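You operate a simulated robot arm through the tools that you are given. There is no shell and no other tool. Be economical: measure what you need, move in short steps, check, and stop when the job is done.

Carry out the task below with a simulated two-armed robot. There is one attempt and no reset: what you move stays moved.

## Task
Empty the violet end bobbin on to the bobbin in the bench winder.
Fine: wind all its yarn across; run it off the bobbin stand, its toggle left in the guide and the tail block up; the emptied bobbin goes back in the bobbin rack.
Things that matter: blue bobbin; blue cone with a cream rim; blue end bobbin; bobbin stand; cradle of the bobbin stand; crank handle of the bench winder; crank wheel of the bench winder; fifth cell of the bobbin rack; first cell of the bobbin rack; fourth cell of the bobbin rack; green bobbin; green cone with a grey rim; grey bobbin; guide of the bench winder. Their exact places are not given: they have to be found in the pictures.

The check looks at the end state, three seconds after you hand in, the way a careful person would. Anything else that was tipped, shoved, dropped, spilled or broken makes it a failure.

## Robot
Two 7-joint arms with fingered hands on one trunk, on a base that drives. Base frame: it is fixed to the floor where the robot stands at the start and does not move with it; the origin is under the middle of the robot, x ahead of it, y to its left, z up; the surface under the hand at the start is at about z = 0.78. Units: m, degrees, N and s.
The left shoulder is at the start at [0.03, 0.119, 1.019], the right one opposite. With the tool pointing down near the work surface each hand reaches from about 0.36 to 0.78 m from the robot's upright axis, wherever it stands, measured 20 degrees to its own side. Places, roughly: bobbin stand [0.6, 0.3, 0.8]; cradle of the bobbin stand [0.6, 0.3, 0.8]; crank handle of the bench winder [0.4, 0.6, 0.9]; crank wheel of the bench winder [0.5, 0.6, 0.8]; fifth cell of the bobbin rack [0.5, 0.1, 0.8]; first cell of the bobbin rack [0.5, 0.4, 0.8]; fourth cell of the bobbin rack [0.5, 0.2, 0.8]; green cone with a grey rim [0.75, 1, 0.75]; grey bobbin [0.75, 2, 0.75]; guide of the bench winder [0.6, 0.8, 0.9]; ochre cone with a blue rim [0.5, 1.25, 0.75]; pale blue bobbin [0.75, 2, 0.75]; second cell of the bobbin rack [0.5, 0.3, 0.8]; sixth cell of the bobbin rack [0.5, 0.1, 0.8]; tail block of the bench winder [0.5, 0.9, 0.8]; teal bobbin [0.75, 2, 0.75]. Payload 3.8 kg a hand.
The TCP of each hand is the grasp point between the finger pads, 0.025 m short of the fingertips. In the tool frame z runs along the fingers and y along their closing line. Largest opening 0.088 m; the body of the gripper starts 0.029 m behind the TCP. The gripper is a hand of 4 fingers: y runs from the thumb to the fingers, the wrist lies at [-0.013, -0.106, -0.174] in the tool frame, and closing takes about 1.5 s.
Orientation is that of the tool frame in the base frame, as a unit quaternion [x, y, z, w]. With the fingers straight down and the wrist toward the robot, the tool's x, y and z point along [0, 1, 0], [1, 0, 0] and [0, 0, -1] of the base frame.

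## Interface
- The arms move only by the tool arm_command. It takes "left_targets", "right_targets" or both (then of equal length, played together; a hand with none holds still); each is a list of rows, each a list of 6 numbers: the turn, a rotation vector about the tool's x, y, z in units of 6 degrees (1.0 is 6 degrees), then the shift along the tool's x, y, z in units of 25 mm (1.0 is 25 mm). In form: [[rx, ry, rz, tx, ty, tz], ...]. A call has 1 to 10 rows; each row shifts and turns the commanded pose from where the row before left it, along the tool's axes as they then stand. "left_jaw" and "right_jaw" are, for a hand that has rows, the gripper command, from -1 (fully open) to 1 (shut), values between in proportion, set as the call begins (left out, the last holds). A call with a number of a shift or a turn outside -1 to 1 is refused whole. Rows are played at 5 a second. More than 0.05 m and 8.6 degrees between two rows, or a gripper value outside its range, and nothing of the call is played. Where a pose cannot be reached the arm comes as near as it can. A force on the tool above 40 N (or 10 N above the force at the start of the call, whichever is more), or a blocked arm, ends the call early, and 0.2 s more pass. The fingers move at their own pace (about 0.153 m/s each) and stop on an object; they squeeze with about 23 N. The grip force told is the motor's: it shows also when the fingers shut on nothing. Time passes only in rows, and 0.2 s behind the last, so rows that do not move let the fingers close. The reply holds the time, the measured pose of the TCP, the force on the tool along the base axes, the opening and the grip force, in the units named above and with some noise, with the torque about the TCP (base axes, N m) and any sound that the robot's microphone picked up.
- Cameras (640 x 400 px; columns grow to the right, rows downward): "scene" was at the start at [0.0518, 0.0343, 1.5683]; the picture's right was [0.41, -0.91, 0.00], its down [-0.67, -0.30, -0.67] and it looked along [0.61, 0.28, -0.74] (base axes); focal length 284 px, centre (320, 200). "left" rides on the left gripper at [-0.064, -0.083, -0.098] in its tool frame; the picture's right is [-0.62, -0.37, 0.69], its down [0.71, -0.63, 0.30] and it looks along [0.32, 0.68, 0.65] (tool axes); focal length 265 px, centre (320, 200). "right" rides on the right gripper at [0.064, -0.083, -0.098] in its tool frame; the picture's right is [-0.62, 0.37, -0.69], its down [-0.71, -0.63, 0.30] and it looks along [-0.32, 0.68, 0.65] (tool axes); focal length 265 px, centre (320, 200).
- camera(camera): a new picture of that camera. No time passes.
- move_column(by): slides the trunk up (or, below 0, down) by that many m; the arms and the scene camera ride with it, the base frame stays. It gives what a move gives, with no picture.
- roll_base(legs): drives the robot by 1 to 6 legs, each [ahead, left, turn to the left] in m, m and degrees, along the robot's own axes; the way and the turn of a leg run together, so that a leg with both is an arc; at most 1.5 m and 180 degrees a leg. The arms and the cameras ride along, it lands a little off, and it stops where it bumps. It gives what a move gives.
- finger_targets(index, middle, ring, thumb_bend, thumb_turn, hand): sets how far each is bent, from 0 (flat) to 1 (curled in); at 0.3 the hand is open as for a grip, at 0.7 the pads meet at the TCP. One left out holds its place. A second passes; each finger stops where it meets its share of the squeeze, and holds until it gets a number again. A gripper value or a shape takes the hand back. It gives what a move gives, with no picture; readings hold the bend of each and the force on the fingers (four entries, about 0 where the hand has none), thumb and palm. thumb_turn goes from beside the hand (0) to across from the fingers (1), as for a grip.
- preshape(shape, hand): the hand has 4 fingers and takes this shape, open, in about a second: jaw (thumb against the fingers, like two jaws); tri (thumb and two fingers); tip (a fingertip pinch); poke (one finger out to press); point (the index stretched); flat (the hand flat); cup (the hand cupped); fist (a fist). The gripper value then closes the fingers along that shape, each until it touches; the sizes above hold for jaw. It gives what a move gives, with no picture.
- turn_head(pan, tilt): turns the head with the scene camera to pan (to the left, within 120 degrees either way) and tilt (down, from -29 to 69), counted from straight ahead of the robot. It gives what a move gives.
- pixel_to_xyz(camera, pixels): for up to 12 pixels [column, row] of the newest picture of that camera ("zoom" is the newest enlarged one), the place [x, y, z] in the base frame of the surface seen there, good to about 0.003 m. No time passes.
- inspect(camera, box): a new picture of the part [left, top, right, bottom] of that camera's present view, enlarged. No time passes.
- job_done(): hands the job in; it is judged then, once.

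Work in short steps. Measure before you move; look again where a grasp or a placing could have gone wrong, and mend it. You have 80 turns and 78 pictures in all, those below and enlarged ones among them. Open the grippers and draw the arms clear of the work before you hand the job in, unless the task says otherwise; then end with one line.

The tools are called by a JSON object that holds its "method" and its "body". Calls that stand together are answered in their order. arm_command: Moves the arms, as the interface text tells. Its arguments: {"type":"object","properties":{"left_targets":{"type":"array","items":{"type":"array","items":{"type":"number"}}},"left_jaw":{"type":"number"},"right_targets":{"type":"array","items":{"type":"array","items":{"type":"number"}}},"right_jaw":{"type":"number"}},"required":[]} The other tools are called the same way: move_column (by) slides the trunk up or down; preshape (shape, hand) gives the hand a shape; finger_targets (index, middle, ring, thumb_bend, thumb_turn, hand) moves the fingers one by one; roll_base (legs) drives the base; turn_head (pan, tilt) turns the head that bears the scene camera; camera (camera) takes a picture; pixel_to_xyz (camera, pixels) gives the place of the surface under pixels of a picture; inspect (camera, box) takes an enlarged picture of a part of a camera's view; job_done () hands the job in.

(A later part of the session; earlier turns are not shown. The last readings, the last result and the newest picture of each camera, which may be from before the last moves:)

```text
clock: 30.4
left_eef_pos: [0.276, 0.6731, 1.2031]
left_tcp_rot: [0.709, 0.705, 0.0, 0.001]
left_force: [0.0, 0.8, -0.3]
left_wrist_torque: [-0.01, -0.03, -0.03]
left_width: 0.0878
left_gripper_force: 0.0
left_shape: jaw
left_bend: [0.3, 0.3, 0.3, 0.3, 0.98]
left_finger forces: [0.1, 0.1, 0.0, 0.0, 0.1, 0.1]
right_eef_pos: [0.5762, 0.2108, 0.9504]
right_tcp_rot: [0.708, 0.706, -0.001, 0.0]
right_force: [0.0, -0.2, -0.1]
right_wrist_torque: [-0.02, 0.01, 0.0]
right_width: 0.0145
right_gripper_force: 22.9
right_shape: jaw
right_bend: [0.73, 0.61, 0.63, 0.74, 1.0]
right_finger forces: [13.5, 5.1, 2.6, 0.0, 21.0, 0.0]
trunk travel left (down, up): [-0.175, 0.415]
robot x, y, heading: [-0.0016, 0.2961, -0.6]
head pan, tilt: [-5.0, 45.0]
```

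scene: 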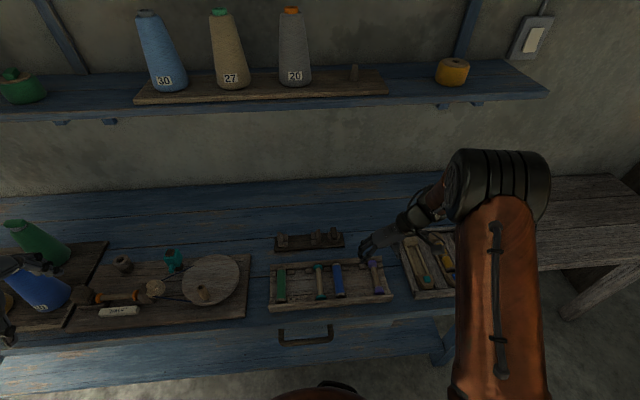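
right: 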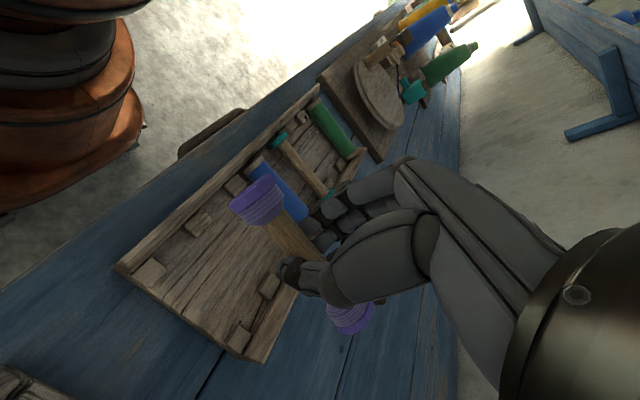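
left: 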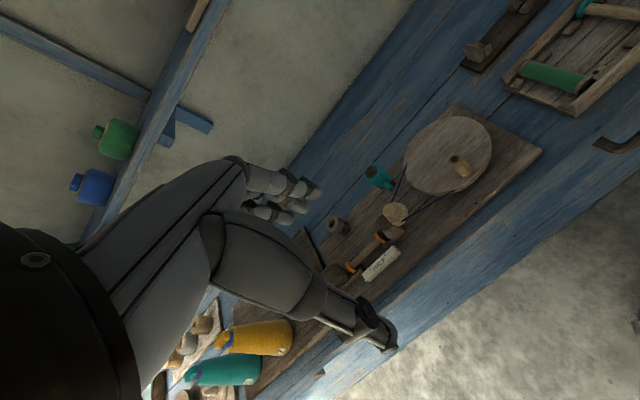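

Bobbin is along y now. I move over the cradle to (0.645, 0.302) and look.

{"method": "arm_command", "body": {"right_targets": [[0, 0, 0, 0.92, 0.7, 0], [0, 0, 0, 0.92, 0.7, 0], [0, 0, 0, 0.92, 0.7, 0.3], [0, 0, 0, 0.92, 0.7, 0.9], [0, 0, 0, 0, 0, 0]]}}

{"method": "inspect", "body": {"camera": "scene", "box": [257, 180, 369, 250]}}

{"method": "camera", "body": {"camera": "left"}}

```text
clock: 31.6
left_eef_pos: [0.2762, 0.6712, 1.2024]
left_tcp_rot: [0.709, 0.705, 0.0, 0.0]
left_force: [-0.1, -0.1, 0.0]
left_wrist_torque: [0.02, 0.0, 0.0]
left_width: 0.0876
left_gripper_force: 0.1
left_shape: jaw
left_bend: [0.3, 0.3, 0.3, 0.3, 0.98]
left_finger forces: [0.0, 0.0, 0.0, 0.1, 0.0, 0.0]
right_eef_pos: [0.6433, 0.3028, 0.9192]
right_tcp_rot: [0.709, 0.705, -0.001, 0.0]
right_force: [0.0, 0.6, -0.6]
right_wrist_torque: [0.0, 0.02, 0.0]
right_width: 0.0145
right_gripper_force: 23.7
right_shape: jaw
right_bend: [0.73, 0.61, 0.63, 0.74, 1.0]
right_finger forces: [13.5, 5.1, 2.6, 0.1, 21.2, 0.0]
trunk travel left (down, up): [-0.175, 0.415]
robot x, y, heading: [0.0008, 0.2933, -0.2]
head pan, tilt: [-5.0, 45.0]
```

```text
5.71 times, centred on (313, 215) of scene
```

zoom: 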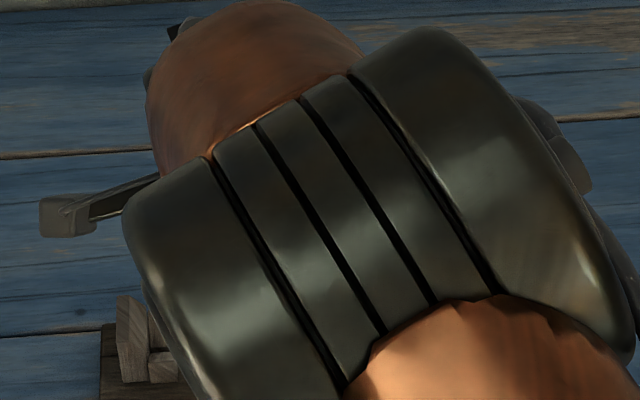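

```text
42 pictures are left
```

left: 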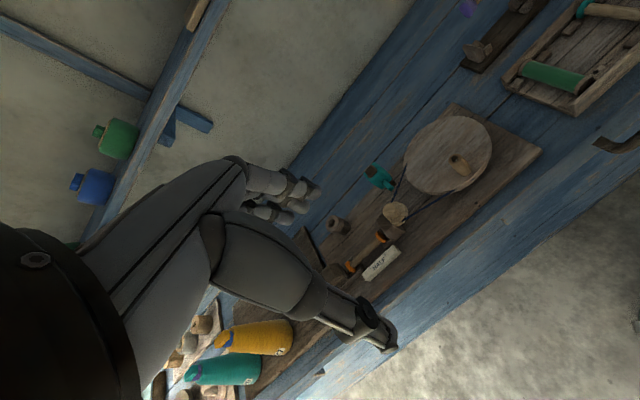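

The arm hides the cradle from the head; the right camera should show the left bobbin end over the left plate.

{"method": "camera", "body": {"camera": "right"}}

```text
41 pictures are left
```

right: 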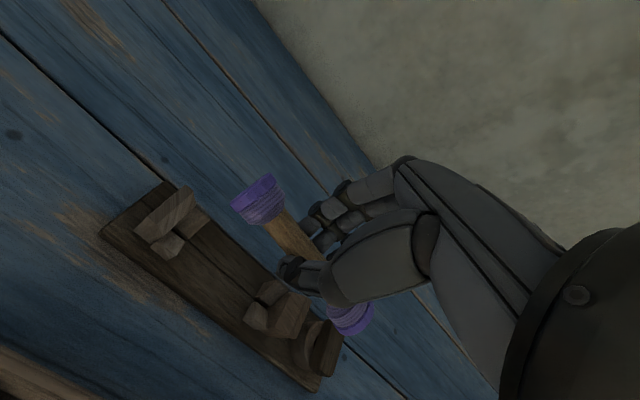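

I measure the plate, the rest blocks and the bobbin ends from this view.

{"method": "pixel_to_xyz", "body": {"camera": "right", "pixels": [[252, 188], [240, 205], [262, 203], [350, 318], [168, 212], [188, 197], [165, 245], [192, 220], [258, 318], [270, 292], [292, 318], [180, 230]]}}

{"method": "inspect", "body": {"camera": "right", "box": [100, 160, 388, 340]}}

```text
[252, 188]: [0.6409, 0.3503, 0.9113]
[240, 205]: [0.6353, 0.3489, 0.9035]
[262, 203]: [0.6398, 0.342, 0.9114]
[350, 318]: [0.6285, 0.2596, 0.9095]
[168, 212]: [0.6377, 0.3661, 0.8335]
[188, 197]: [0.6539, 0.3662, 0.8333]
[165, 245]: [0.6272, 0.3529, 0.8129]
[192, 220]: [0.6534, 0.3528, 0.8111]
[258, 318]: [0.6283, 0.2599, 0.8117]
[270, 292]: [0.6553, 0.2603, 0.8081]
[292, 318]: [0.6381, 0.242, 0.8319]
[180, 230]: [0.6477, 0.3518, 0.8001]
```

```text
2.22 times, centred on (244, 250) of right
```

zoom: 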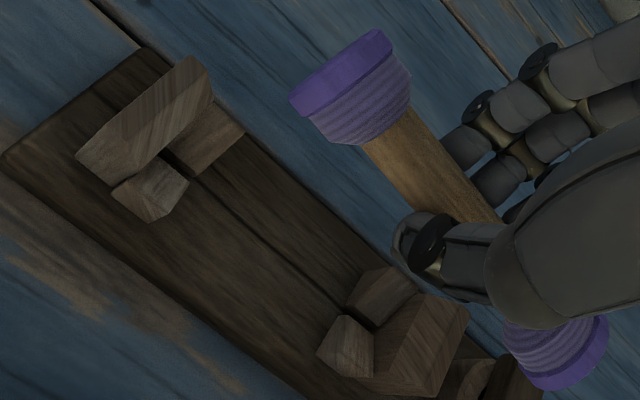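

The bobbin's end is at y≈0.351 and the plates' inner faces at ≈0.36/0.247, so I shift +3 mm in y and +2 mm in x and lower to z≈0.843.

{"method": "arm_command", "body": {"right_targets": [[0, 0, 0, 0.12, 0.08, 0.6], [0, 0, 0, 0, 0, 0.8], [0, 0, 0, 0, 0, 0.8], [0, 0, 0, 0, 0, 0.5], [0, 0, 0, 0, 0, 0.3], [0, 0, 0, 0, 0, 0]]}}

{"method": "inspect", "body": {"camera": "right", "box": [100, 160, 420, 360]}}

```text
clock: 33.0
left_eef_pos: [0.2774, 0.6707, 1.2025]
left_tcp_rot: [0.709, 0.705, 0.0, 0.0]
left_force: [-0.2, 0.6, -0.4]
left_wrist_torque: [0.0, 0.01, 0.01]
left_width: 0.0876
left_gripper_force: 0.1
left_shape: jaw
left_bend: [0.3, 0.3, 0.3, 0.3, 0.98]
left_finger forces: [0.1, 0.0, 0.1, 0.2, 0.0, 0.1]
right_eef_pos: [0.6475, 0.3045, 0.8426]
right_tcp_rot: [0.709, 0.706, 0.0, 0.001]
right_force: [0.2, 2.9, 0.7]
right_wrist_torque: [0.1, 0.02, 0.02]
right_width: 0.0146
right_gripper_force: 22.8
right_shape: jaw
right_bend: [0.73, 0.61, 0.63, 0.74, 1.0]
right_finger forces: [13.1, 5.1, 2.6, 0.1, 21.9, 0.1]
trunk travel left (down, up): [-0.175, 0.415]
robot x, y, heading: [-0.0031, 0.293, -0.6]
head pan, tilt: [-5.0, 45.0]
```

```text
2.00 times, centred on (260, 260) of right
```

zoom: 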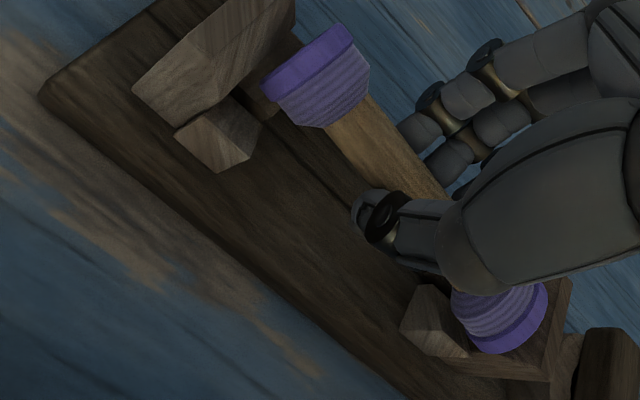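

A +y force of 2.9 N says the right end rubs the right plate, and there is a gap at the left; I shift +4 mm in y and lower in small steps.

{"method": "arm_command", "body": {"right_targets": [[0, 0, 0, 0.16, 0, 0], [0, 0, 0, 0, 0, 0], [0, 0, 0, 0, 0, 0.16], [0, 0, 0, 0, 0, 0.16], [0, 0, 0, 0, 0, 0]]}}

{"method": "inspect", "body": {"camera": "right", "box": [100, 160, 420, 360]}}

```text
clock: 34.2
left_eef_pos: [0.2759, 0.6717, 1.203]
left_tcp_rot: [0.709, 0.705, 0.0, 0.0]
left_force: [0.3, -0.4, 0.2]
left_wrist_torque: [0.0, -0.03, 0.02]
left_width: 0.0877
left_gripper_force: 0.1
left_shape: jaw
left_bend: [0.3, 0.3, 0.3, 0.3, 0.98]
left_finger forces: [0.0, 0.0, 0.1, 0.0, 0.0, 0.1]
right_eef_pos: [0.6466, 0.3082, 0.8366]
right_tcp_rot: [0.709, 0.705, 0.002, 0.001]
right_force: [0.8, -0.3, 11.2]
right_wrist_torque: [0.01, -0.01, 0.14]
right_width: 0.0149
right_gripper_force: 22.6
right_shape: jaw
right_bend: [0.73, 0.61, 0.62, 0.74, 1.0]
right_finger forces: [13.2, 7.0, 4.1, 0.1, 23.8, 0.0]
trunk travel left (down, up): [-0.175, 0.415]
robot x, y, heading: [-0.0015, 0.2991, -0.4]
head pan, tilt: [-5.0, 45.0]
```

```text
2.00 times, centred on (260, 260) of right
```

zoom: 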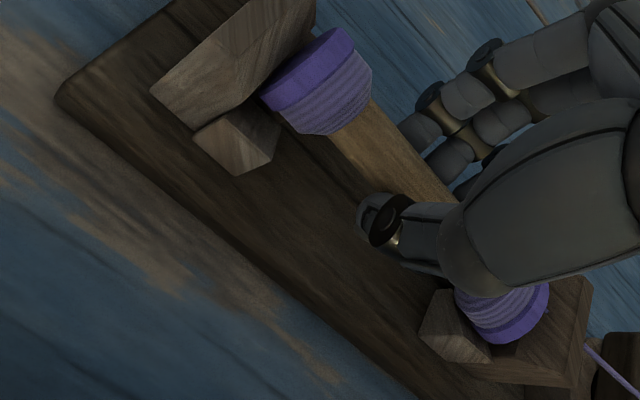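

It is seated (11 N upward) and a violet yarn now runs to the toggle in the cup at lower right. I open the hand and rise.

{"method": "arm_command", "body": {"right_targets": [[0, 0, 0, 0, 0, 0], [0, 0, 0, 0, 0, 0], [0, 0, 0, 0, 0, 0], [0, 0, 0, 0, 0, 0], [0, 0, 0, 0, 0, 0], [0, 0, 0, 0, 0, -0.4], [0, 0, 0, 0, 0, -1], [0, 0, 0, 0, 0, -1], [0, 0, 0, 0, 0, -1], [0, 0, 0, 0, 0, -1]], "right_jaw": -1}}

{"method": "camera", "body": {"camera": "right"}}

```text
clock: 36.4
left_eef_pos: [0.2776, 0.6712, 1.2034]
left_tcp_rot: [0.709, 0.706, 0.0, 0.0]
left_force: [-0.6, 0.3, 0.8]
left_wrist_torque: [-0.04, 0.04, 0.02]
left_width: 0.0875
left_gripper_force: 0.1
left_shape: jaw
left_bend: [0.3, 0.3, 0.3, 0.3, 0.98]
left_finger forces: [0.0, 0.0, 0.1, 0.1, 0.1, 0.0]
right_eef_pos: [0.6476, 0.3076, 0.9454]
right_tcp_rot: [0.709, 0.705, 0.0, -0.001]
right_force: [-0.1, -0.4, -0.1]
right_wrist_torque: [-0.01, 0.01, -0.03]
right_width: 0.0877
right_gripper_force: 0.0
right_shape: jaw
right_bend: [0.3, 0.3, 0.3, 0.3, 0.98]
right_finger forces: [0.0, 0.0, 0.0, 0.0, 0.1, 0.0]
trunk travel left (down, up): [-0.175, 0.415]
robot x, y, heading: [-0.0022, 0.2933, -0.3]
head pan, tilt: [-5.0, 45.0]
```

```text
37 pictures are left
```

right: 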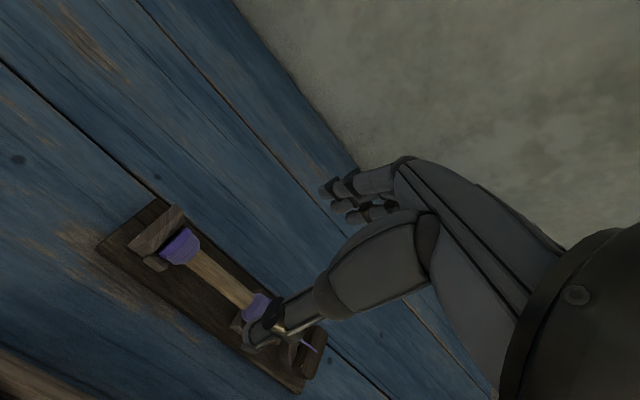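

The bobbin lies in the cradle. I move the right hand to the right and back so its camera sees the toggle close up.

{"method": "arm_command", "body": {"right_targets": [[0, 0, 0, -1, -0.5, 0], [0, 0, 0, -1, -0.5, 0], [0, 0, 0, -1, -0.5, 0], [0, 0, 0, -1, -0.5, 0], [0, 0, 0, -1, -0.5, 0], [0, 0, 0, -1, -0.5, 0], [0, 0, 0, -1, -0.5, 0], [0, 0, 0, -1, -0.5, 0]]}}

{"method": "camera", "body": {"camera": "right"}}

{"method": "inspect", "body": {"camera": "scene", "box": [265, 215, 361, 275]}}

```text
clock: 38.2
left_eef_pos: [0.2767, 0.6708, 1.2037]
left_tcp_rot: [0.709, 0.706, 0.0, 0.0]
left_force: [0.1, -0.4, -0.4]
left_wrist_torque: [0.01, 0.02, -0.03]
left_width: 0.0876
left_gripper_force: 0.1
left_shape: jaw
left_bend: [0.3, 0.3, 0.3, 0.3, 0.98]
left_finger forces: [0.0, 0.0, 0.0, 0.0, 0.1, 0.0]
right_eef_pos: [0.5449, 0.108, 0.9475]
right_tcp_rot: [0.709, 0.706, 0.0, 0.001]
right_force: [-0.2, -0.6, 0.1]
right_wrist_torque: [0.01, -0.01, -0.01]
right_width: 0.0877
right_gripper_force: 0.0
right_shape: jaw
right_bend: [0.3, 0.3, 0.3, 0.3, 0.98]
right_finger forces: [0.0, 0.0, 0.0, 0.1, 0.0, 0.0]
trunk travel left (down, up): [-0.175, 0.415]
robot x, y, heading: [-0.0, 0.2942, -0.3]
head pan, tilt: [-5.0, 45.0]
```

```text
36 pictures are left
```

right: 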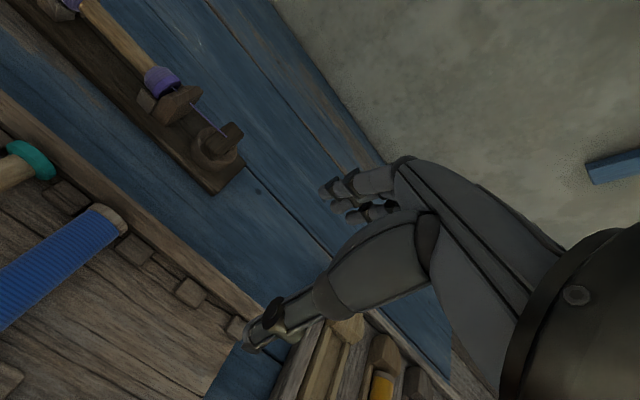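

```text
6.67 times, centred on (313, 245) of scene
```

zoom: 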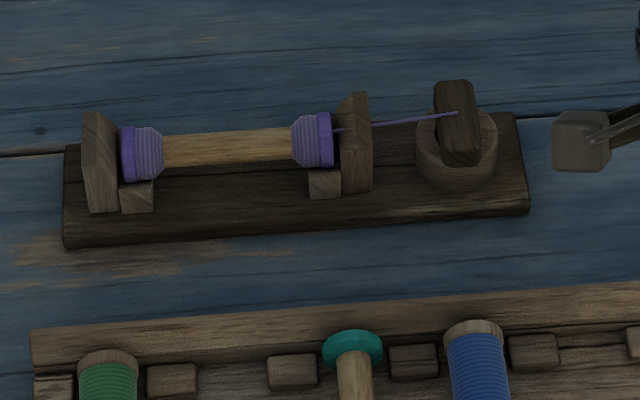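

The yarn runs to the toggle top. I enlarge the toggle in the right camera and measure it.

{"method": "inspect", "body": {"camera": "right", "box": [176, 105, 272, 165]}}

{"method": "pixel_to_xyz", "body": {"camera": "zoom", "pixels": [[370, 150], [430, 125], [330, 210], [300, 190], [330, 240], [250, 240], [380, 190], [400, 150], [350, 170]]}}

```text
6.67 times, centred on (224, 135) of right
```

zoom: 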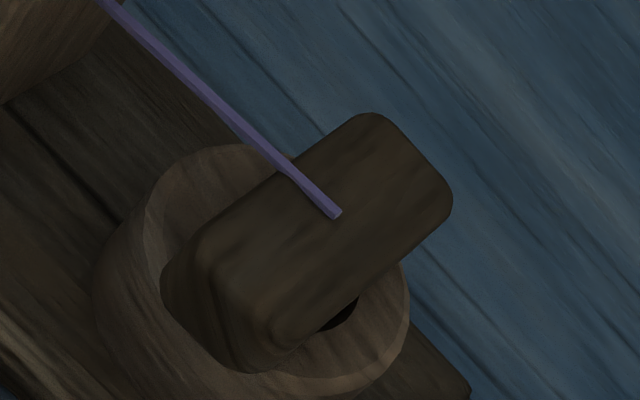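

```text
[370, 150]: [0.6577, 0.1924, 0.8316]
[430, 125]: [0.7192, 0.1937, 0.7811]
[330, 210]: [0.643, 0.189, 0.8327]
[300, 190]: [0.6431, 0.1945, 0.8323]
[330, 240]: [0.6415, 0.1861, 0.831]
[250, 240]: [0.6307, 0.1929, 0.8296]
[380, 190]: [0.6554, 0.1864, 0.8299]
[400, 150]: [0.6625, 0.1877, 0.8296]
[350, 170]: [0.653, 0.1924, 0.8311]
```

The toggle is a bar across the cup: x 0.625–0.667, y≈0.181–0.197, top z≈0.832. I turn the right hand −90° to close along y, with a half-open jaw to clear the right plate.

{"method": "arm_command", "body": {"right_targets": [[0, 0, -1, 0, 0, 0], [0, 0, -1, 0, 0, 0], [0, 0, -1, 0, 0, 0], [0, 0, -1, 0, 0, 0], [0, 0, -1, 0, 0, 0], [0, 0, -1, 0, 0, 0], [0, 0, -1, 0, 0, 0], [0, 0, -1, 0, 0, 0], [0, 0, -1, 0, 0, 0], [0, 0, -1, 0, 0, 0]], "right_jaw": -0.5}}

{"method": "arm_command", "body": {"right_targets": [[0, 0, -1, 0, 0, 0], [0, 0, -1, 0, 0, 0], [0, 0, -1, 0, 0, 0], [0, 0, -1, 0, 0, 0], [0, 0, -1, 0, 0, 0], [0, 0, 0, -1, 0.75, 0], [0, 0, 0, -1, 0.75, 0], [0, 0, 0, -1, 0.75, 0], [0, 0, 0, -1, 0.75, 0.5], [0, 0, 0, 0, 0, 1]]}}

{"method": "inspect", "body": {"camera": "right", "box": [160, 120, 480, 320]}}

```text
clock: 40.4
left_eef_pos: [0.2786, 0.6699, 1.2035]
left_tcp_rot: [0.709, 0.705, 0.0, 0.0]
left_force: [1.4, 0.8, 0.2]
left_wrist_torque: [0.01, 0.02, 0.02]
left_width: 0.0873
left_gripper_force: 0.1
left_shape: jaw
left_bend: [0.3, 0.3, 0.3, 0.3, 0.98]
left_finger forces: [0.0, 0.0, 0.0, 0.0, 0.1, 0.1]
right_eef_pos: [0.5459, 0.109, 0.9457]
right_tcp_rot: [0.261, 0.965, 0.0, 0.0]
right_force: [-0.1, -0.1, -0.2]
right_wrist_torque: [0.01, 0.0, 0.02]
right_width: 0.0666
right_gripper_force: 0.0
right_shape: jaw
right_bend: [0.27, 0.35, 0.32, 0.54, 0.99]
right_finger forces: [0.1, 0.0, 0.0, 0.0, 0.0, 0.1]
trunk travel left (down, up): [-0.175, 0.415]
robot x, y, heading: [-0.0013, 0.2976, -0.3]
head pan, tilt: [-5.0, 45.0]
```

```text
clock: 42.6
left_eef_pos: [0.2777, 0.6704, 1.2027]
left_tcp_rot: [0.709, 0.705, 0.0, 0.0]
left_force: [0.8, -0.1, -0.2]
left_wrist_torque: [0.01, -0.05, 0.03]
left_width: 0.0874
left_gripper_force: 0.0
left_shape: jaw
left_bend: [0.3, 0.3, 0.3, 0.3, 0.98]
left_finger forces: [0.0, 0.0, 0.0, 0.0, 0.0, 0.0]
right_eef_pos: [0.6297, 0.1835, 0.9066]
right_tcp_rot: [0.002, 1.0, 0.001, 0.0]
right_force: [-0.4, 0.6, 0.2]
right_wrist_torque: [0.03, -0.02, 0.02]
right_width: 0.0662
right_gripper_force: 0.1
right_shape: jaw
right_bend: [0.27, 0.35, 0.32, 0.54, 0.99]
right_finger forces: [0.1, 0.0, 0.0, 0.0, 0.0, 0.0]
right hand out of reach, approached as far as the arm can: row 9, 10
trunk travel left (down, up): [-0.175, 0.415]
robot x, y, heading: [0.0015, 0.2973, -0.5]
head pan, tilt: [-5.0, 45.0]
```

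```text
2.00 times, centred on (320, 220) of right
```

zoom: 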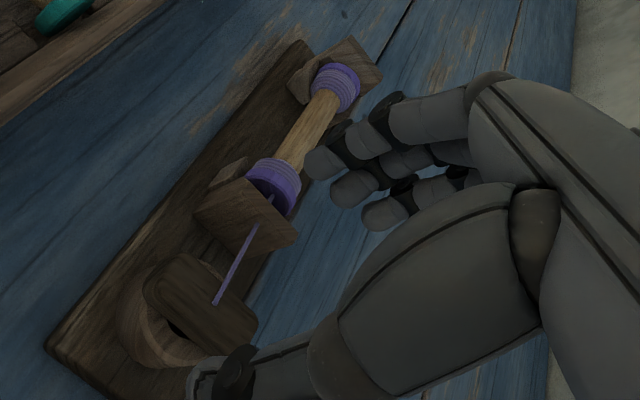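

The arm ends at x≈0.63 with this wrist pose; driving the base 5 cm forward gives the reach.

{"method": "roll_base", "body": {"legs": [[0.05, 0, 0]]}}

```text
clock: 43.5
left_eef_pos: [0.3301, 0.671, 1.2023]
left_tcp_rot: [0.709, 0.705, -0.001, -0.001]
left_force: [0.2, 1.1, 0.0]
left_wrist_torque: [0.0, 0.03, -0.04]
left_width: 0.0875
left_gripper_force: 0.2
left_shape: jaw
left_bend: [0.3, 0.3, 0.3, 0.3, 0.98]
left_finger forces: [0.0, 0.0, 0.1, 0.1, 0.0, 0.0]
right_eef_pos: [0.682, 0.1827, 0.906]
right_tcp_rot: [0.003, 1.0, 0.0, -0.001]
right_force: [1.1, 0.1, -0.1]
right_wrist_torque: [0.02, 0.01, 0.02]
right_width: 0.0663
right_gripper_force: 0.0
right_shape: jaw
right_bend: [0.27, 0.35, 0.32, 0.54, 0.99]
right_finger forces: [0.0, 0.1, 0.0, 0.0, 0.0, 0.0]
trunk travel left (down, up): [-0.175, 0.415]
robot x, y, heading: [0.0491, 0.296, -0.3]
head pan, tilt: [-5.0, 45.0]
```

I draw back to x≈0.645 and check the reading before descending.

{"method": "arm_command", "body": {"right_targets": [[0, 0, 0, 0.75, 0, 0], [0, 0, 0, 0.73, 0, 0], [0, 0, 0, 0, 0, 0]]}}

{"method": "inspect", "body": {"camera": "right", "box": [160, 120, 480, 320]}}

```text
clock: 44.4
left_eef_pos: [0.3274, 0.6703, 1.2021]
left_tcp_rot: [0.709, 0.705, -0.001, 0.0]
left_force: [0.3, 0.4, -0.1]
left_wrist_torque: [0.01, 0.02, -0.03]
left_width: 0.0875
left_gripper_force: 0.0
left_shape: jaw
left_bend: [0.3, 0.3, 0.3, 0.3, 0.98]
left_finger forces: [0.0, 0.0, 0.1, 0.0, 0.0, 0.0]
right_eef_pos: [0.6427, 0.1849, 0.9066]
right_tcp_rot: [0.003, 1.0, 0.0, -0.001]
right_force: [0.1, -0.3, -0.2]
right_wrist_torque: [-0.02, -0.02, -0.02]
right_width: 0.0663
right_gripper_force: 0.1
right_shape: jaw
right_bend: [0.27, 0.35, 0.32, 0.54, 0.99]
right_finger forces: [0.0, 0.0, 0.0, 0.0, 0.0, 0.0]
trunk travel left (down, up): [-0.175, 0.415]
robot x, y, heading: [0.0495, 0.2932, -0.2]
head pan, tilt: [-5.0, 45.0]
```

```text
2.00 times, centred on (320, 220) of right
```

zoom: 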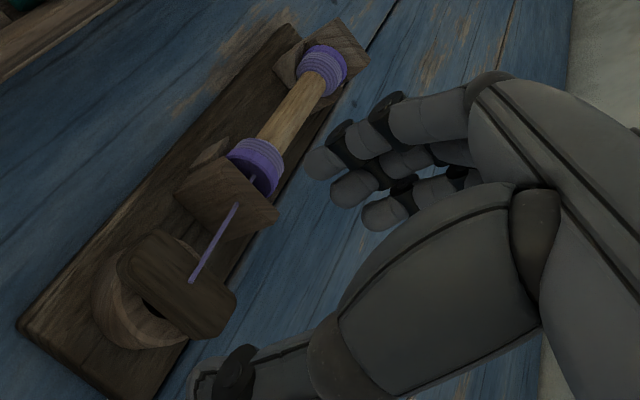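

Aligned at (0.643, 0.185). I descend to z≈0.844 and close on the toggle bar.

{"method": "arm_command", "body": {"right_targets": [[0, 0, 0, 0, 0, 0.8], [0, 0, 0, 0, 0, 0.8], [0, 0, 0, 0, 0, 0.6], [0, 0, 0, 0, 0, 0.3], [0, 0, 0, 0, 0, 0]]}}

{"method": "inspect", "body": {"camera": "right", "box": [160, 120, 480, 320]}}

```text
clock: 45.5
left_eef_pos: [0.326, 0.671, 1.2023]
left_tcp_rot: [0.709, 0.705, 0.0, 0.0]
left_force: [0.2, -0.3, -0.8]
left_wrist_torque: [-0.03, 0.01, -0.02]
left_width: 0.0873
left_gripper_force: 0.1
left_shape: jaw
left_bend: [0.3, 0.3, 0.3, 0.3, 0.98]
left_finger forces: [0.1, 0.0, 0.1, 0.0, 0.0, 0.0]
right_eef_pos: [0.6435, 0.1831, 0.8465]
right_tcp_rot: [0.004, 1.0, 0.001, 0.002]
right_force: [0.5, -4.2, 14.2]
right_wrist_torque: [0.65, -0.14, -0.08]
right_width: 0.0652
right_gripper_force: 0.0
right_shape: jaw
right_bend: [0.27, 0.36, 0.32, 0.54, 0.99]
right_finger forces: [0.0, 15.2, 0.0, 0.0, 0.0, 0.0]
trunk travel left (down, up): [-0.175, 0.415]
robot x, y, heading: [0.0469, 0.2941, -0.3]
head pan, tilt: [-5.0, 45.0]
```

```text
2.00 times, centred on (320, 220) of right
```

zoom: 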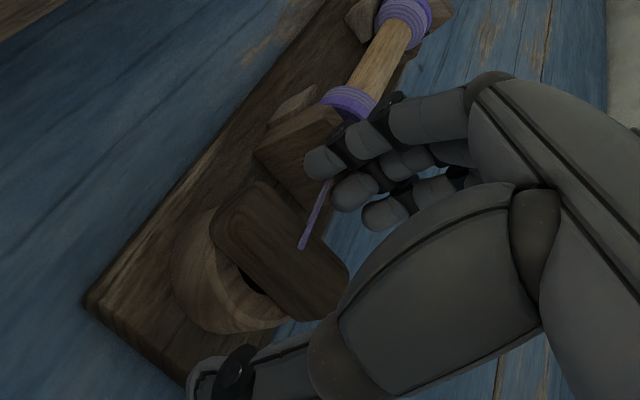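

The middle finger stands on the right plate's top (15 N). I rise 25 mm and narrow the jaw to about 0.04, then look at the finger shape.

{"method": "arm_command", "body": {"right_targets": [[0, 0, 0, 0, -0.1, -0.5], [0, 0, 0, 0, 0, -0.5], [0, 0, 0, 0, 0, 0], [0, 0, 0, 0, 0, 0], [0, 0, 0, 0, 0, 0]], "right_jaw": 0.05}}

{"method": "inspect", "body": {"camera": "right", "box": [160, 120, 480, 320]}}

```text
clock: 46.8
left_eef_pos: [0.3266, 0.6716, 1.2019]
left_tcp_rot: [0.71, 0.705, 0.0, -0.001]
left_force: [-0.1, 0.2, -0.3]
left_wrist_torque: [-0.01, 0.01, -0.01]
left_width: 0.0876
left_gripper_force: 0.1
left_shape: jaw
left_bend: [0.3, 0.3, 0.3, 0.3, 0.98]
left_finger forces: [0.0, 0.1, 0.0, 0.0, 0.0, 0.0]
right_eef_pos: [0.6443, 0.1805, 0.868]
right_tcp_rot: [0.002, 1.0, 0.0, 0.0]
right_force: [-1.0, -0.3, 0.2]
right_wrist_torque: [0.0, 0.01, 0.01]
right_width: 0.0424
right_gripper_force: 0.1
right_shape: jaw
right_bend: [0.74, 0.45, 0.42, 0.71, 1.0]
right_finger forces: [0.1, 0.0, 0.0, 0.0, 0.1, 0.1]
trunk travel left (down, up): [-0.175, 0.415]
robot x, y, heading: [0.0494, 0.2978, -0.3]
head pan, tilt: [-5.0, 45.0]
```

```text
2.00 times, centred on (320, 220) of right
```

zoom: 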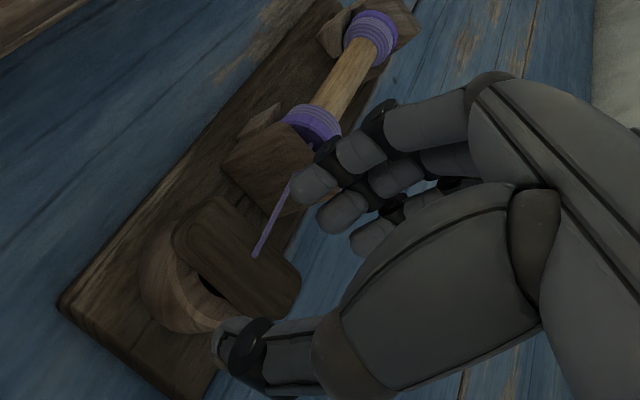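

The finger shape is fine and clears the plate. I shift +5 mm in y and descend again to ≈0.845.

{"method": "arm_command", "body": {"right_targets": [[0, 0, 0, 0, 0.2, 0.3], [0, 0, 0, 0, 0, 0.35], [0, 0, 0, 0, 0, 0.3], [0, 0, 0, 0, 0, 0]]}}

{"method": "inspect", "body": {"camera": "right", "box": [160, 120, 480, 320]}}

```text
clock: 47.8
left_eef_pos: [0.3279, 0.6698, 1.2027]
left_tcp_rot: [0.709, 0.705, 0.0, 0.0]
left_force: [-0.7, -0.6, 0.0]
left_wrist_torque: [0.02, 0.01, -0.01]
left_width: 0.0875
left_gripper_force: 0.2
left_shape: jaw
left_bend: [0.3, 0.3, 0.3, 0.3, 0.98]
left_finger forces: [0.0, 0.0, 0.1, 0.0, 0.0, 0.0]
right_eef_pos: [0.6441, 0.1851, 0.8447]
right_tcp_rot: [0.002, 1.0, 0.0, 0.0]
right_force: [-0.4, -0.9, 0.5]
right_wrist_torque: [-0.02, 0.04, 0.03]
right_width: 0.042
right_gripper_force: 0.1
right_shape: jaw
right_bend: [0.74, 0.45, 0.42, 0.71, 1.0]
right_finger forces: [0.0, 0.0, 0.0, 0.0, 0.1, 0.1]
trunk travel left (down, up): [-0.175, 0.415]
robot x, y, heading: [0.0489, 0.2981, -0.1]
head pan, tilt: [-5.0, 45.0]
```

```text
2.00 times, centred on (320, 220) of right
```

zoom: 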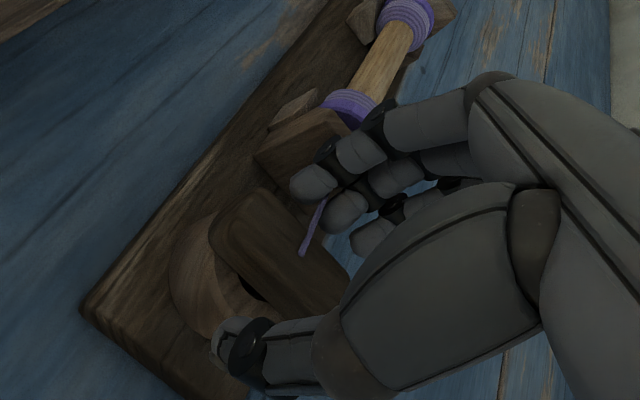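

No contact, and the bar sits between thumb and fingers. I close and lift gently.

{"method": "arm_command", "body": {"right_targets": [[0, 0, 0, 0, 0, 0], [0, 0, 0, 0, 0, 0], [0, 0, 0, 0, 0, 0], [0, 0, 0, 0, 0, 0], [0, 0, 0, 0, 0, 0], [0, 0, 0, 0, 0, 0], [0, 0, 0, 0, 0, 0]], "right_jaw": 1}}

{"method": "arm_command", "body": {"right_targets": [[0, 0, 0, 0, 0, -0.5], [0, 0, 0, 0, 0, -0.8], [0, 0, 0, 0, 0, -0.8], [0, 0, 0, 0, 0, -0.8], [0, 0, 0, 0, 0, 0]]}}

{"method": "inspect", "body": {"camera": "right", "box": [160, 120, 480, 320]}}

```text
clock: 49.4
left_eef_pos: [0.3261, 0.6705, 1.2032]
left_tcp_rot: [0.709, 0.705, 0.0, 0.0]
left_force: [-0.6, 0.1, 0.0]
left_wrist_torque: [-0.02, 0.0, 0.0]
left_width: 0.0875
left_gripper_force: 0.0
left_shape: jaw
left_bend: [0.3, 0.3, 0.3, 0.3, 0.98]
left_finger forces: [0.1, 0.0, 0.0, 0.0, 0.1, 0.1]
right_eef_pos: [0.6434, 0.1859, 0.8453]
right_tcp_rot: [0.003, 1.0, -0.001, 0.0]
right_force: [-0.1, 0.1, 0.2]
right_wrist_torque: [0.02, -0.01, 0.01]
right_width: 0.0148
right_gripper_force: 23.7
right_shape: jaw
right_bend: [0.73, 0.62, 0.66, 0.75, 1.0]
right_finger forces: [12.4, 6.0, 2.3, 0.0, 20.8, 0.0]
trunk travel left (down, up): [-0.175, 0.415]
robot x, y, heading: [0.0513, 0.2936, -0.2]
head pan, tilt: [-5.0, 45.0]
```

```text
clock: 50.5
left_eef_pos: [0.3285, 0.6706, 1.2023]
left_tcp_rot: [0.709, 0.705, 0.0, 0.0]
left_force: [0.2, 1.0, 0.3]
left_wrist_torque: [0.03, 0.0, -0.01]
left_width: 0.0876
left_gripper_force: 0.1
left_shape: jaw
left_bend: [0.3, 0.3, 0.3, 0.3, 0.98]
left_finger forces: [0.0, 0.0, 0.0, 0.1, 0.0, 0.0]
right_eef_pos: [0.6457, 0.1865, 0.9172]
right_tcp_rot: [0.001, 1.0, 0.0, 0.0]
right_force: [1.5, 0.5, 0.2]
right_wrist_torque: [-0.01, -0.02, -0.01]
right_width: 0.0148
right_gripper_force: 23.0
right_shape: jaw
right_bend: [0.73, 0.62, 0.66, 0.75, 1.0]
right_finger forces: [12.4, 6.0, 2.3, 0.1, 20.8, 0.0]
trunk travel left (down, up): [-0.175, 0.415]
robot x, y, heading: [0.0499, 0.2966, -0.2]
head pan, tilt: [-5.0, 45.0]
```

```text
2.00 times, centred on (320, 220) of right
```

zoom: 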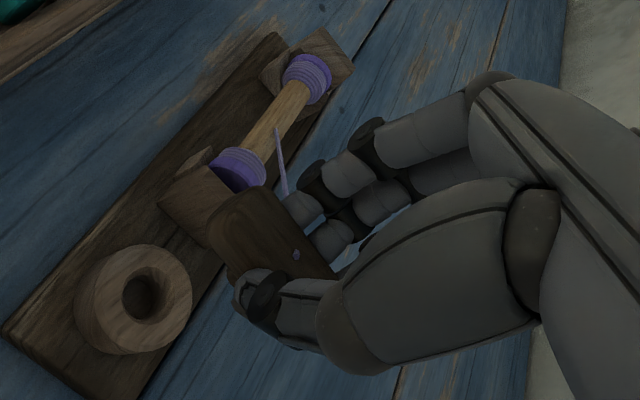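

The toggle is held. I measure the empty cup's rim to know the stem offset from the TCP, and raise to z≈0.985.

{"method": "pixel_to_xyz", "body": {"camera": "zoom", "pixels": [[90, 300], [185, 290], [145, 252], [120, 335], [132, 270], [172, 320], [150, 297], [225, 225], [270, 225], [295, 255]]}}

{"method": "arm_command", "body": {"right_targets": [[0, 0, 0, 0.3, 0, -0.7], [0, 0, 0, 0.5, 0, -1], [0, 0, 0, 0.5, 0, -1]]}}

{"method": "roll_base", "body": {"legs": [[0, 0.5, 0]]}}

{"method": "camera", "body": {"camera": "scene"}}

{"method": "camera", "body": {"camera": "right"}}

```text
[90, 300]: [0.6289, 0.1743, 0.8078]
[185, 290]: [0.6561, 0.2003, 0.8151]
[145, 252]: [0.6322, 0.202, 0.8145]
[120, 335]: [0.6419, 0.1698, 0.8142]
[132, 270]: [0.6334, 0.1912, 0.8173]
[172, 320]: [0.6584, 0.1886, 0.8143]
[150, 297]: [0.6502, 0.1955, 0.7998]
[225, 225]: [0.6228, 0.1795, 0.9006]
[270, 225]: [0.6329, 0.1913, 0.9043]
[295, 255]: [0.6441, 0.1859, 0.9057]
```

```text
clock: 51.4
left_eef_pos: [0.3269, 0.6711, 1.2028]
left_tcp_rot: [0.709, 0.705, 0.0, 0.0]
left_force: [0.4, -0.3, -0.7]
left_wrist_torque: [0.0, -0.02, -0.03]
left_width: 0.0874
left_gripper_force: 0.0
left_shape: jaw
left_bend: [0.3, 0.3, 0.3, 0.3, 0.98]
left_finger forces: [0.1, 0.0, 0.0, 0.0, 0.1, 0.0]
right_eef_pos: [0.6104, 0.1863, 0.9868]
right_tcp_rot: [0.002, 1.0, 0.0, 0.001]
right_force: [-0.3, 0.7, -0.7]
right_wrist_torque: [0.0, -0.01, 0.01]
right_width: 0.0145
right_gripper_force: 23.2
right_shape: jaw
right_bend: [0.73, 0.62, 0.66, 0.75, 1.0]
right_finger forces: [12.5, 5.8, 2.4, 0.0, 21.0, 0.0]
trunk travel left (down, up): [-0.175, 0.415]
robot x, y, heading: [0.0503, 0.2933, -0.0]
head pan, tilt: [-5.0, 45.0]
```

```text
clock: 54.3
left_eef_pos: [0.3282, 1.1687, 1.203]
left_tcp_rot: [0.708, 0.706, 0.001, -0.001]
left_force: [-0.4, -0.1, 0.3]
left_wrist_torque: [-0.02, -0.03, -0.03]
left_width: 0.0877
left_gripper_force: 0.1
left_shape: jaw
left_bend: [0.3, 0.3, 0.3, 0.3, 0.98]
left_finger forces: [0.0, 0.0, 0.1, 0.0, 0.0, 0.0]
right_eef_pos: [0.6129, 0.6848, 0.9857]
right_tcp_rot: [0.001, 1.0, 0.0, 0.0]
right_force: [0.9, -0.6, -0.5]
right_wrist_torque: [0.03, 0.01, 0.0]
right_width: 0.0149
right_gripper_force: 23.1
right_shape: jaw
right_bend: [0.73, 0.62, 0.66, 0.75, 1.0]
right_finger forces: [12.4, 5.9, 2.4, 0.1, 20.9, 0.0]
trunk travel left (down, up): [-0.175, 0.415]
robot x, y, heading: [0.0516, 0.79, -0.3]
head pan, tilt: [-5.0, 45.0]
```

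```text
27 pictures are left
```

scene: 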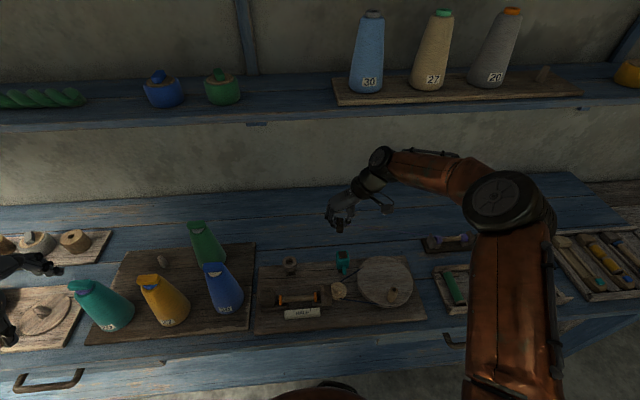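

```text
26 pictures are left
```

right: 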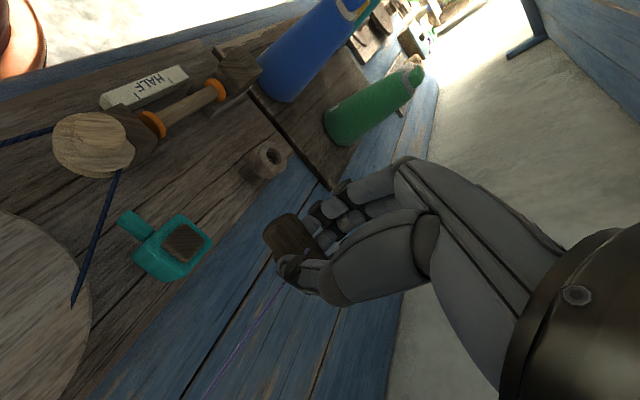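

The yarn trails to the stand and the toggle hangs ready. I enlarge the guide (268,160) and measure its rim.

{"method": "inspect", "body": {"camera": "right", "box": [236, 132, 300, 192]}}

{"method": "pixel_to_xyz", "body": {"camera": "right", "pixels": [[258, 157], [282, 157], [268, 145], [270, 172], [262, 168], [278, 148], [300, 222], [290, 218], [283, 235]]}}

{"method": "pixel_to_xyz", "body": {"camera": "scene", "pixels": [[285, 262], [295, 261.5], [290, 258.5], [290, 265], [290, 261.5], [342, 252], [310, 298], [281, 299]]}}

```text
6.67 times, centred on (268, 162) of right
```

zoom: 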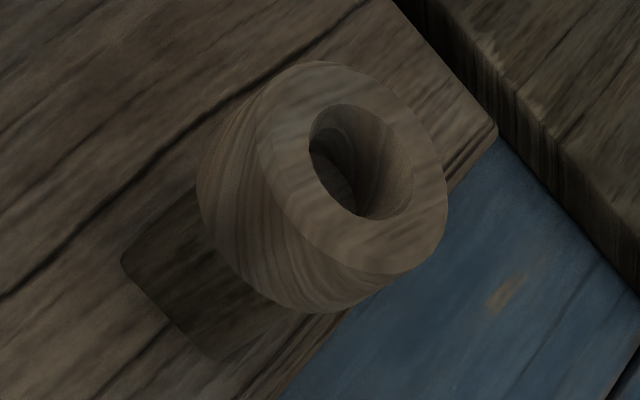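

```text
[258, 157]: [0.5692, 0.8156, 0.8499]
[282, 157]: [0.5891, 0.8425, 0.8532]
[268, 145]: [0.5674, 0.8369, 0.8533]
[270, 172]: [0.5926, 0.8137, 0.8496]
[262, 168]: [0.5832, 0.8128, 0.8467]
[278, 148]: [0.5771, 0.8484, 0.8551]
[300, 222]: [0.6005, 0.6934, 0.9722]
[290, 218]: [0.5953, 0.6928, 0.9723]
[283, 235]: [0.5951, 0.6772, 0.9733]
```

```text
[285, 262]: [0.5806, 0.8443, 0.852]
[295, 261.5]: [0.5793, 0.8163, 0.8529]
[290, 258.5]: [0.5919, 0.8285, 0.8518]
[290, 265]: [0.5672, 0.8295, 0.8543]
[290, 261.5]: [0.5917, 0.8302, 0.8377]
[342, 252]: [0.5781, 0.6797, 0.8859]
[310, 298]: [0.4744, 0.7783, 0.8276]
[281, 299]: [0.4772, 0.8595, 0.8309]
```

Guide centre ≈(0.581, 0.830), rim z≈0.853; in the cup the TCP sat 31 mm above the rim, so seating TCP ≈0.884. I move over at z≈0.925 and look.

{"method": "arm_command", "body": {"right_targets": [[0, 0, 0, 0.2, 1, 0], [0, 0, 0, 0.2, 1, 0], [0, 0, 0, 0.2, 1, 0], [0, 0, 0, 0.2, 1, 0.2], [0, 0, 0, 0.2, 1, 0.9], [0, 0, 0, 0.28, 0.8, 1], [0, 0, 0, 0, 0, 0.3], [0, 0, 0, 0, 0, 0]]}}

{"method": "inspect", "body": {"camera": "right", "box": [180, 160, 420, 310]}}

{"method": "inspect", "body": {"camera": "scene", "box": [250, 215, 346, 275]}}

```text
clock: 56.1
left_eef_pos: [0.33, 1.1683, 1.2019]
left_tcp_rot: [0.708, 0.706, 0.0, -0.001]
left_force: [-0.5, -0.8, 0.0]
left_wrist_torque: [0.01, 0.0, 0.01]
left_width: 0.0876
left_gripper_force: 0.0
left_shape: jaw
left_bend: [0.3, 0.3, 0.3, 0.3, 0.98]
left_finger forces: [0.0, 0.1, 0.0, 0.0, 0.0, 0.0]
right_eef_pos: [0.5821, 0.8301, 0.9257]
right_tcp_rot: [0.002, 1.0, 0.001, -0.001]
right_force: [1.1, -0.1, -0.1]
right_wrist_torque: [-0.01, 0.0, -0.02]
right_width: 0.0146
right_gripper_force: 22.2
right_shape: jaw
right_bend: [0.73, 0.62, 0.66, 0.75, 1.0]
right_finger forces: [12.4, 6.0, 2.5, 0.0, 20.9, 0.0]
trunk travel left (down, up): [-0.175, 0.415]
robot x, y, heading: [0.0535, 0.792, -0.0]
head pan, tilt: [-5.0, 45.0]
```

```text
2.67 times, centred on (300, 235) of right
```

zoom: 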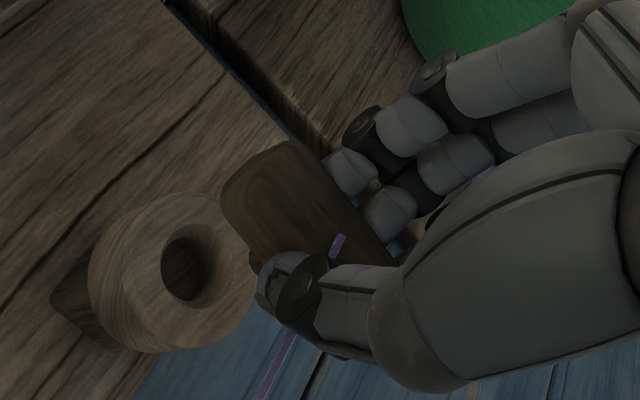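

```text
6.67 times, centred on (298, 245) of scene
```

zoom: 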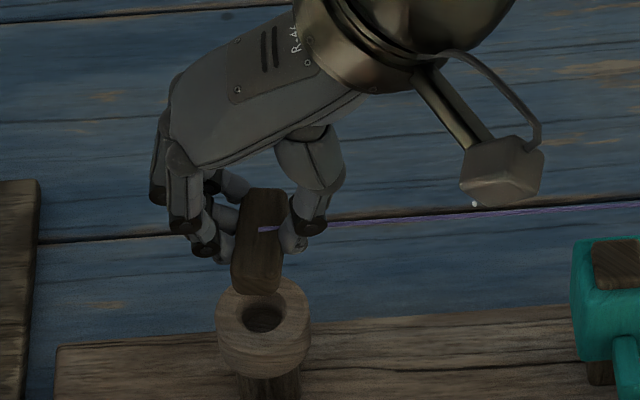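

I measure the bar and the guide rim from this zoom to confirm alignment.

{"method": "pixel_to_xyz", "body": {"camera": "zoom", "pixels": [[222, 315], [305, 315], [250, 345], [285, 295], [256, 265], [268, 200], [258, 240], [240, 245], [275, 245], [255, 285]]}}

```text
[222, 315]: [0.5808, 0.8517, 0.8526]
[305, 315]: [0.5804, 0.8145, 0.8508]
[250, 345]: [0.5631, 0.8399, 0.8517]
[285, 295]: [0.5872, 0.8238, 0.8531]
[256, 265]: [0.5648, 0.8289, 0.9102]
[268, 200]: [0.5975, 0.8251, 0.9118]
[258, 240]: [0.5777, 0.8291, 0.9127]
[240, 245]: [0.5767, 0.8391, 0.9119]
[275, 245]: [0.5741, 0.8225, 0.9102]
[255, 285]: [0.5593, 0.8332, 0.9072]
```

Bar centre (0.5805, 0.830) versus guide (0.580, 0.833): I shift 3 mm in y and lower.

{"method": "arm_command", "body": {"right_targets": [[0, 0, 0, 0, 0.12, 0.3], [0, 0, 0, 0, 0, 0.4], [0, 0, 0, 0, 0, 0.4], [0, 0, 0, 0, 0, 0.3], [0, 0, 0, 0, 0, 0.25], [0, 0, 0, 0, 0, 0]]}}

{"method": "inspect", "body": {"camera": "scene", "box": [250, 215, 346, 275]}}

```text
clock: 57.5
left_eef_pos: [0.3298, 1.1679, 1.2029]
left_tcp_rot: [0.709, 0.705, 0.001, 0.0]
left_force: [0.1, -0.3, 0.0]
left_wrist_torque: [0.02, 0.0, 0.02]
left_width: 0.0875
left_gripper_force: 0.0
left_shape: jaw
left_bend: [0.3, 0.3, 0.3, 0.3, 0.98]
left_finger forces: [0.2, 0.0, 0.0, 0.0, 0.0, 0.0]
right_eef_pos: [0.5825, 0.8306, 0.8828]
right_tcp_rot: [0.002, 1.0, 0.0, 0.0]
right_force: [0.2, -0.2, -0.3]
right_wrist_torque: [-0.02, -0.05, -0.01]
right_width: 0.0146
right_gripper_force: 22.4
right_shape: jaw
right_bend: [0.73, 0.62, 0.66, 0.75, 1.0]
right_finger forces: [12.4, 6.0, 2.5, 0.0, 20.9, 0.0]
trunk travel left (down, up): [-0.175, 0.415]
robot x, y, heading: [0.0504, 0.7898, -0.1]
head pan, tilt: [-5.0, 45.0]
```

```text
6.67 times, centred on (298, 245) of scene
```

zoom: 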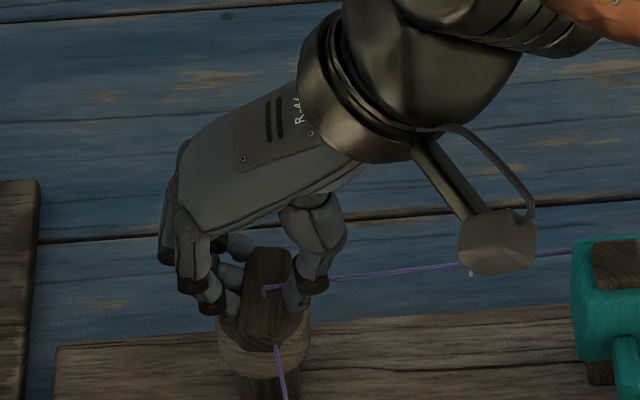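

A second yarn run now goes from the guide to the winder bobbin: it is threaded. I lower a last 3 mm, open, and rise.

{"method": "arm_command", "body": {"right_targets": [[0, 0, 0, 0, 0, 0.08], [0, 0, 0, 0, 0, 0], [0, 0, 0, 0, 0, 0]]}}

{"method": "arm_command", "body": {"right_targets": [[0, 0, 0, 0, 0, 0], [0, 0, 0, 0, 0, 0], [0, 0, 0, 0, 0, 0], [0, 0, 0, 0, 0, 0], [0, 0, 0, 0, 0, -0.3], [0, 0, 0, 0, 0, -0.5], [0, 0, 0, 0, 0, -1], [0, 0, 0, 0, 0, -1], [0, 0, 0, 0, 0, -1]], "right_jaw": 0}}

{"method": "inspect", "body": {"camera": "scene", "box": [250, 225, 410, 325]}}

```text
clock: 58.3
left_eef_pos: [0.3304, 1.1672, 1.2022]
left_tcp_rot: [0.708, 0.706, -0.001, 0.0]
left_force: [-0.6, -0.8, -0.1]
left_wrist_torque: [-0.02, -0.03, 0.0]
left_width: 0.0875
left_gripper_force: 0.1
left_shape: jaw
left_bend: [0.3, 0.3, 0.3, 0.3, 0.98]
left_finger forces: [0.0, 0.0, 0.0, 0.0, 0.0, 0.1]
right_eef_pos: [0.5826, 0.8317, 0.8824]
right_tcp_rot: [0.002, 1.0, 0.0, 0.001]
right_force: [-0.2, 0.3, 0.5]
right_wrist_torque: [0.03, -0.01, -0.01]
right_width: 0.0148
right_gripper_force: 23.5
right_shape: jaw
right_bend: [0.73, 0.62, 0.66, 0.75, 1.0]
right_finger forces: [12.5, 5.9, 2.5, 0.0, 21.0, 0.0]
trunk travel left (down, up): [-0.175, 0.415]
robot x, y, heading: [0.053, 0.7906, -0.2]
head pan, tilt: [-5.0, 45.0]
```

```text
clock: 60.3
left_eef_pos: [0.3289, 1.167, 1.2031]
left_tcp_rot: [0.708, 0.706, 0.001, 0.001]
left_force: [0.1, -0.2, 0.6]
left_wrist_torque: [0.02, -0.02, -0.01]
left_width: 0.0874
left_gripper_force: 0.2
left_shape: jaw
left_bend: [0.3, 0.3, 0.3, 0.3, 0.98]
left_finger forces: [0.0, 0.1, 0.0, 0.0, 0.0, 0.1]
right_eef_pos: [0.5823, 0.8334, 0.9787]
right_tcp_rot: [0.002, 1.0, 0.0, 0.001]
right_force: [-0.2, 0.1, 0.3]
right_wrist_torque: [0.04, -0.01, 0.0]
right_width: 0.0436
right_gripper_force: 0.0
right_shape: jaw
right_bend: [0.74, 0.45, 0.41, 0.7, 1.0]
right_finger forces: [0.0, 0.0, 0.1, 0.0, 0.0, 0.0]
trunk travel left (down, up): [-0.175, 0.415]
robot x, y, heading: [0.0539, 0.7921, 0.1]
head pan, tilt: [-5.0, 45.0]
```

```text
4.00 times, centred on (330, 275) of scene
```

zoom: 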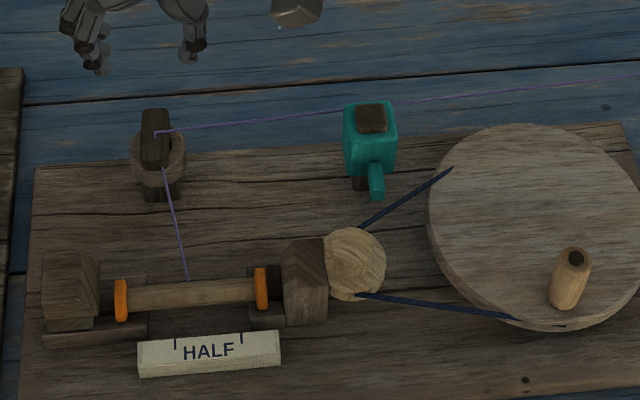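

The toggle stands in the guide and yarn runs to the winder bobbin. Now the crank: I measure the wheel rim, handle, and the tail block/bobbin gap from this zoom.

{"method": "pixel_to_xyz", "body": {"camera": "zoom", "pixels": [[432, 215], [530, 130], [620, 165], [635, 220], [520, 305], [450, 270], [573, 254], [568, 295], [97, 285], [116, 300], [268, 290], [287, 285]]}}

{"method": "inspect", "body": {"camera": "scene", "box": [250, 275, 346, 335]}}

```text
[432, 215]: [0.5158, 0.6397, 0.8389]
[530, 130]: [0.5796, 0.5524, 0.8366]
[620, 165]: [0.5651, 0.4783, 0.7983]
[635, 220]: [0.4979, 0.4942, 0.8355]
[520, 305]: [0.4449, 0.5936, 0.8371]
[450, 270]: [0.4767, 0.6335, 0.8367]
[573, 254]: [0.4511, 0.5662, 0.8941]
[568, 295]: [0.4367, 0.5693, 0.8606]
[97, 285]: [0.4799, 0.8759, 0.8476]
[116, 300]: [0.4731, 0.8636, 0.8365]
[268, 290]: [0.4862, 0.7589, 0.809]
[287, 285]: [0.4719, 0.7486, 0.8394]
```

```text
6.67 times, centred on (298, 305) of scene
```

zoom: 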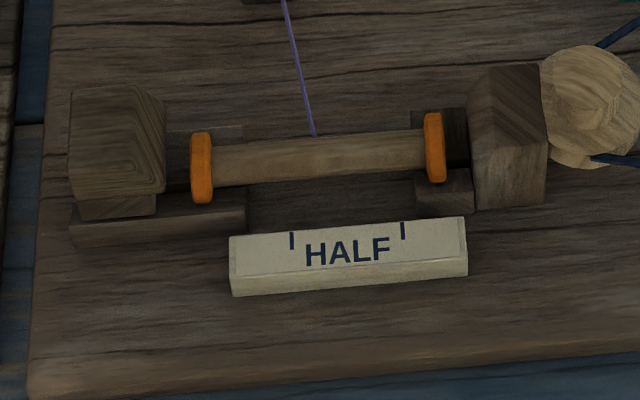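

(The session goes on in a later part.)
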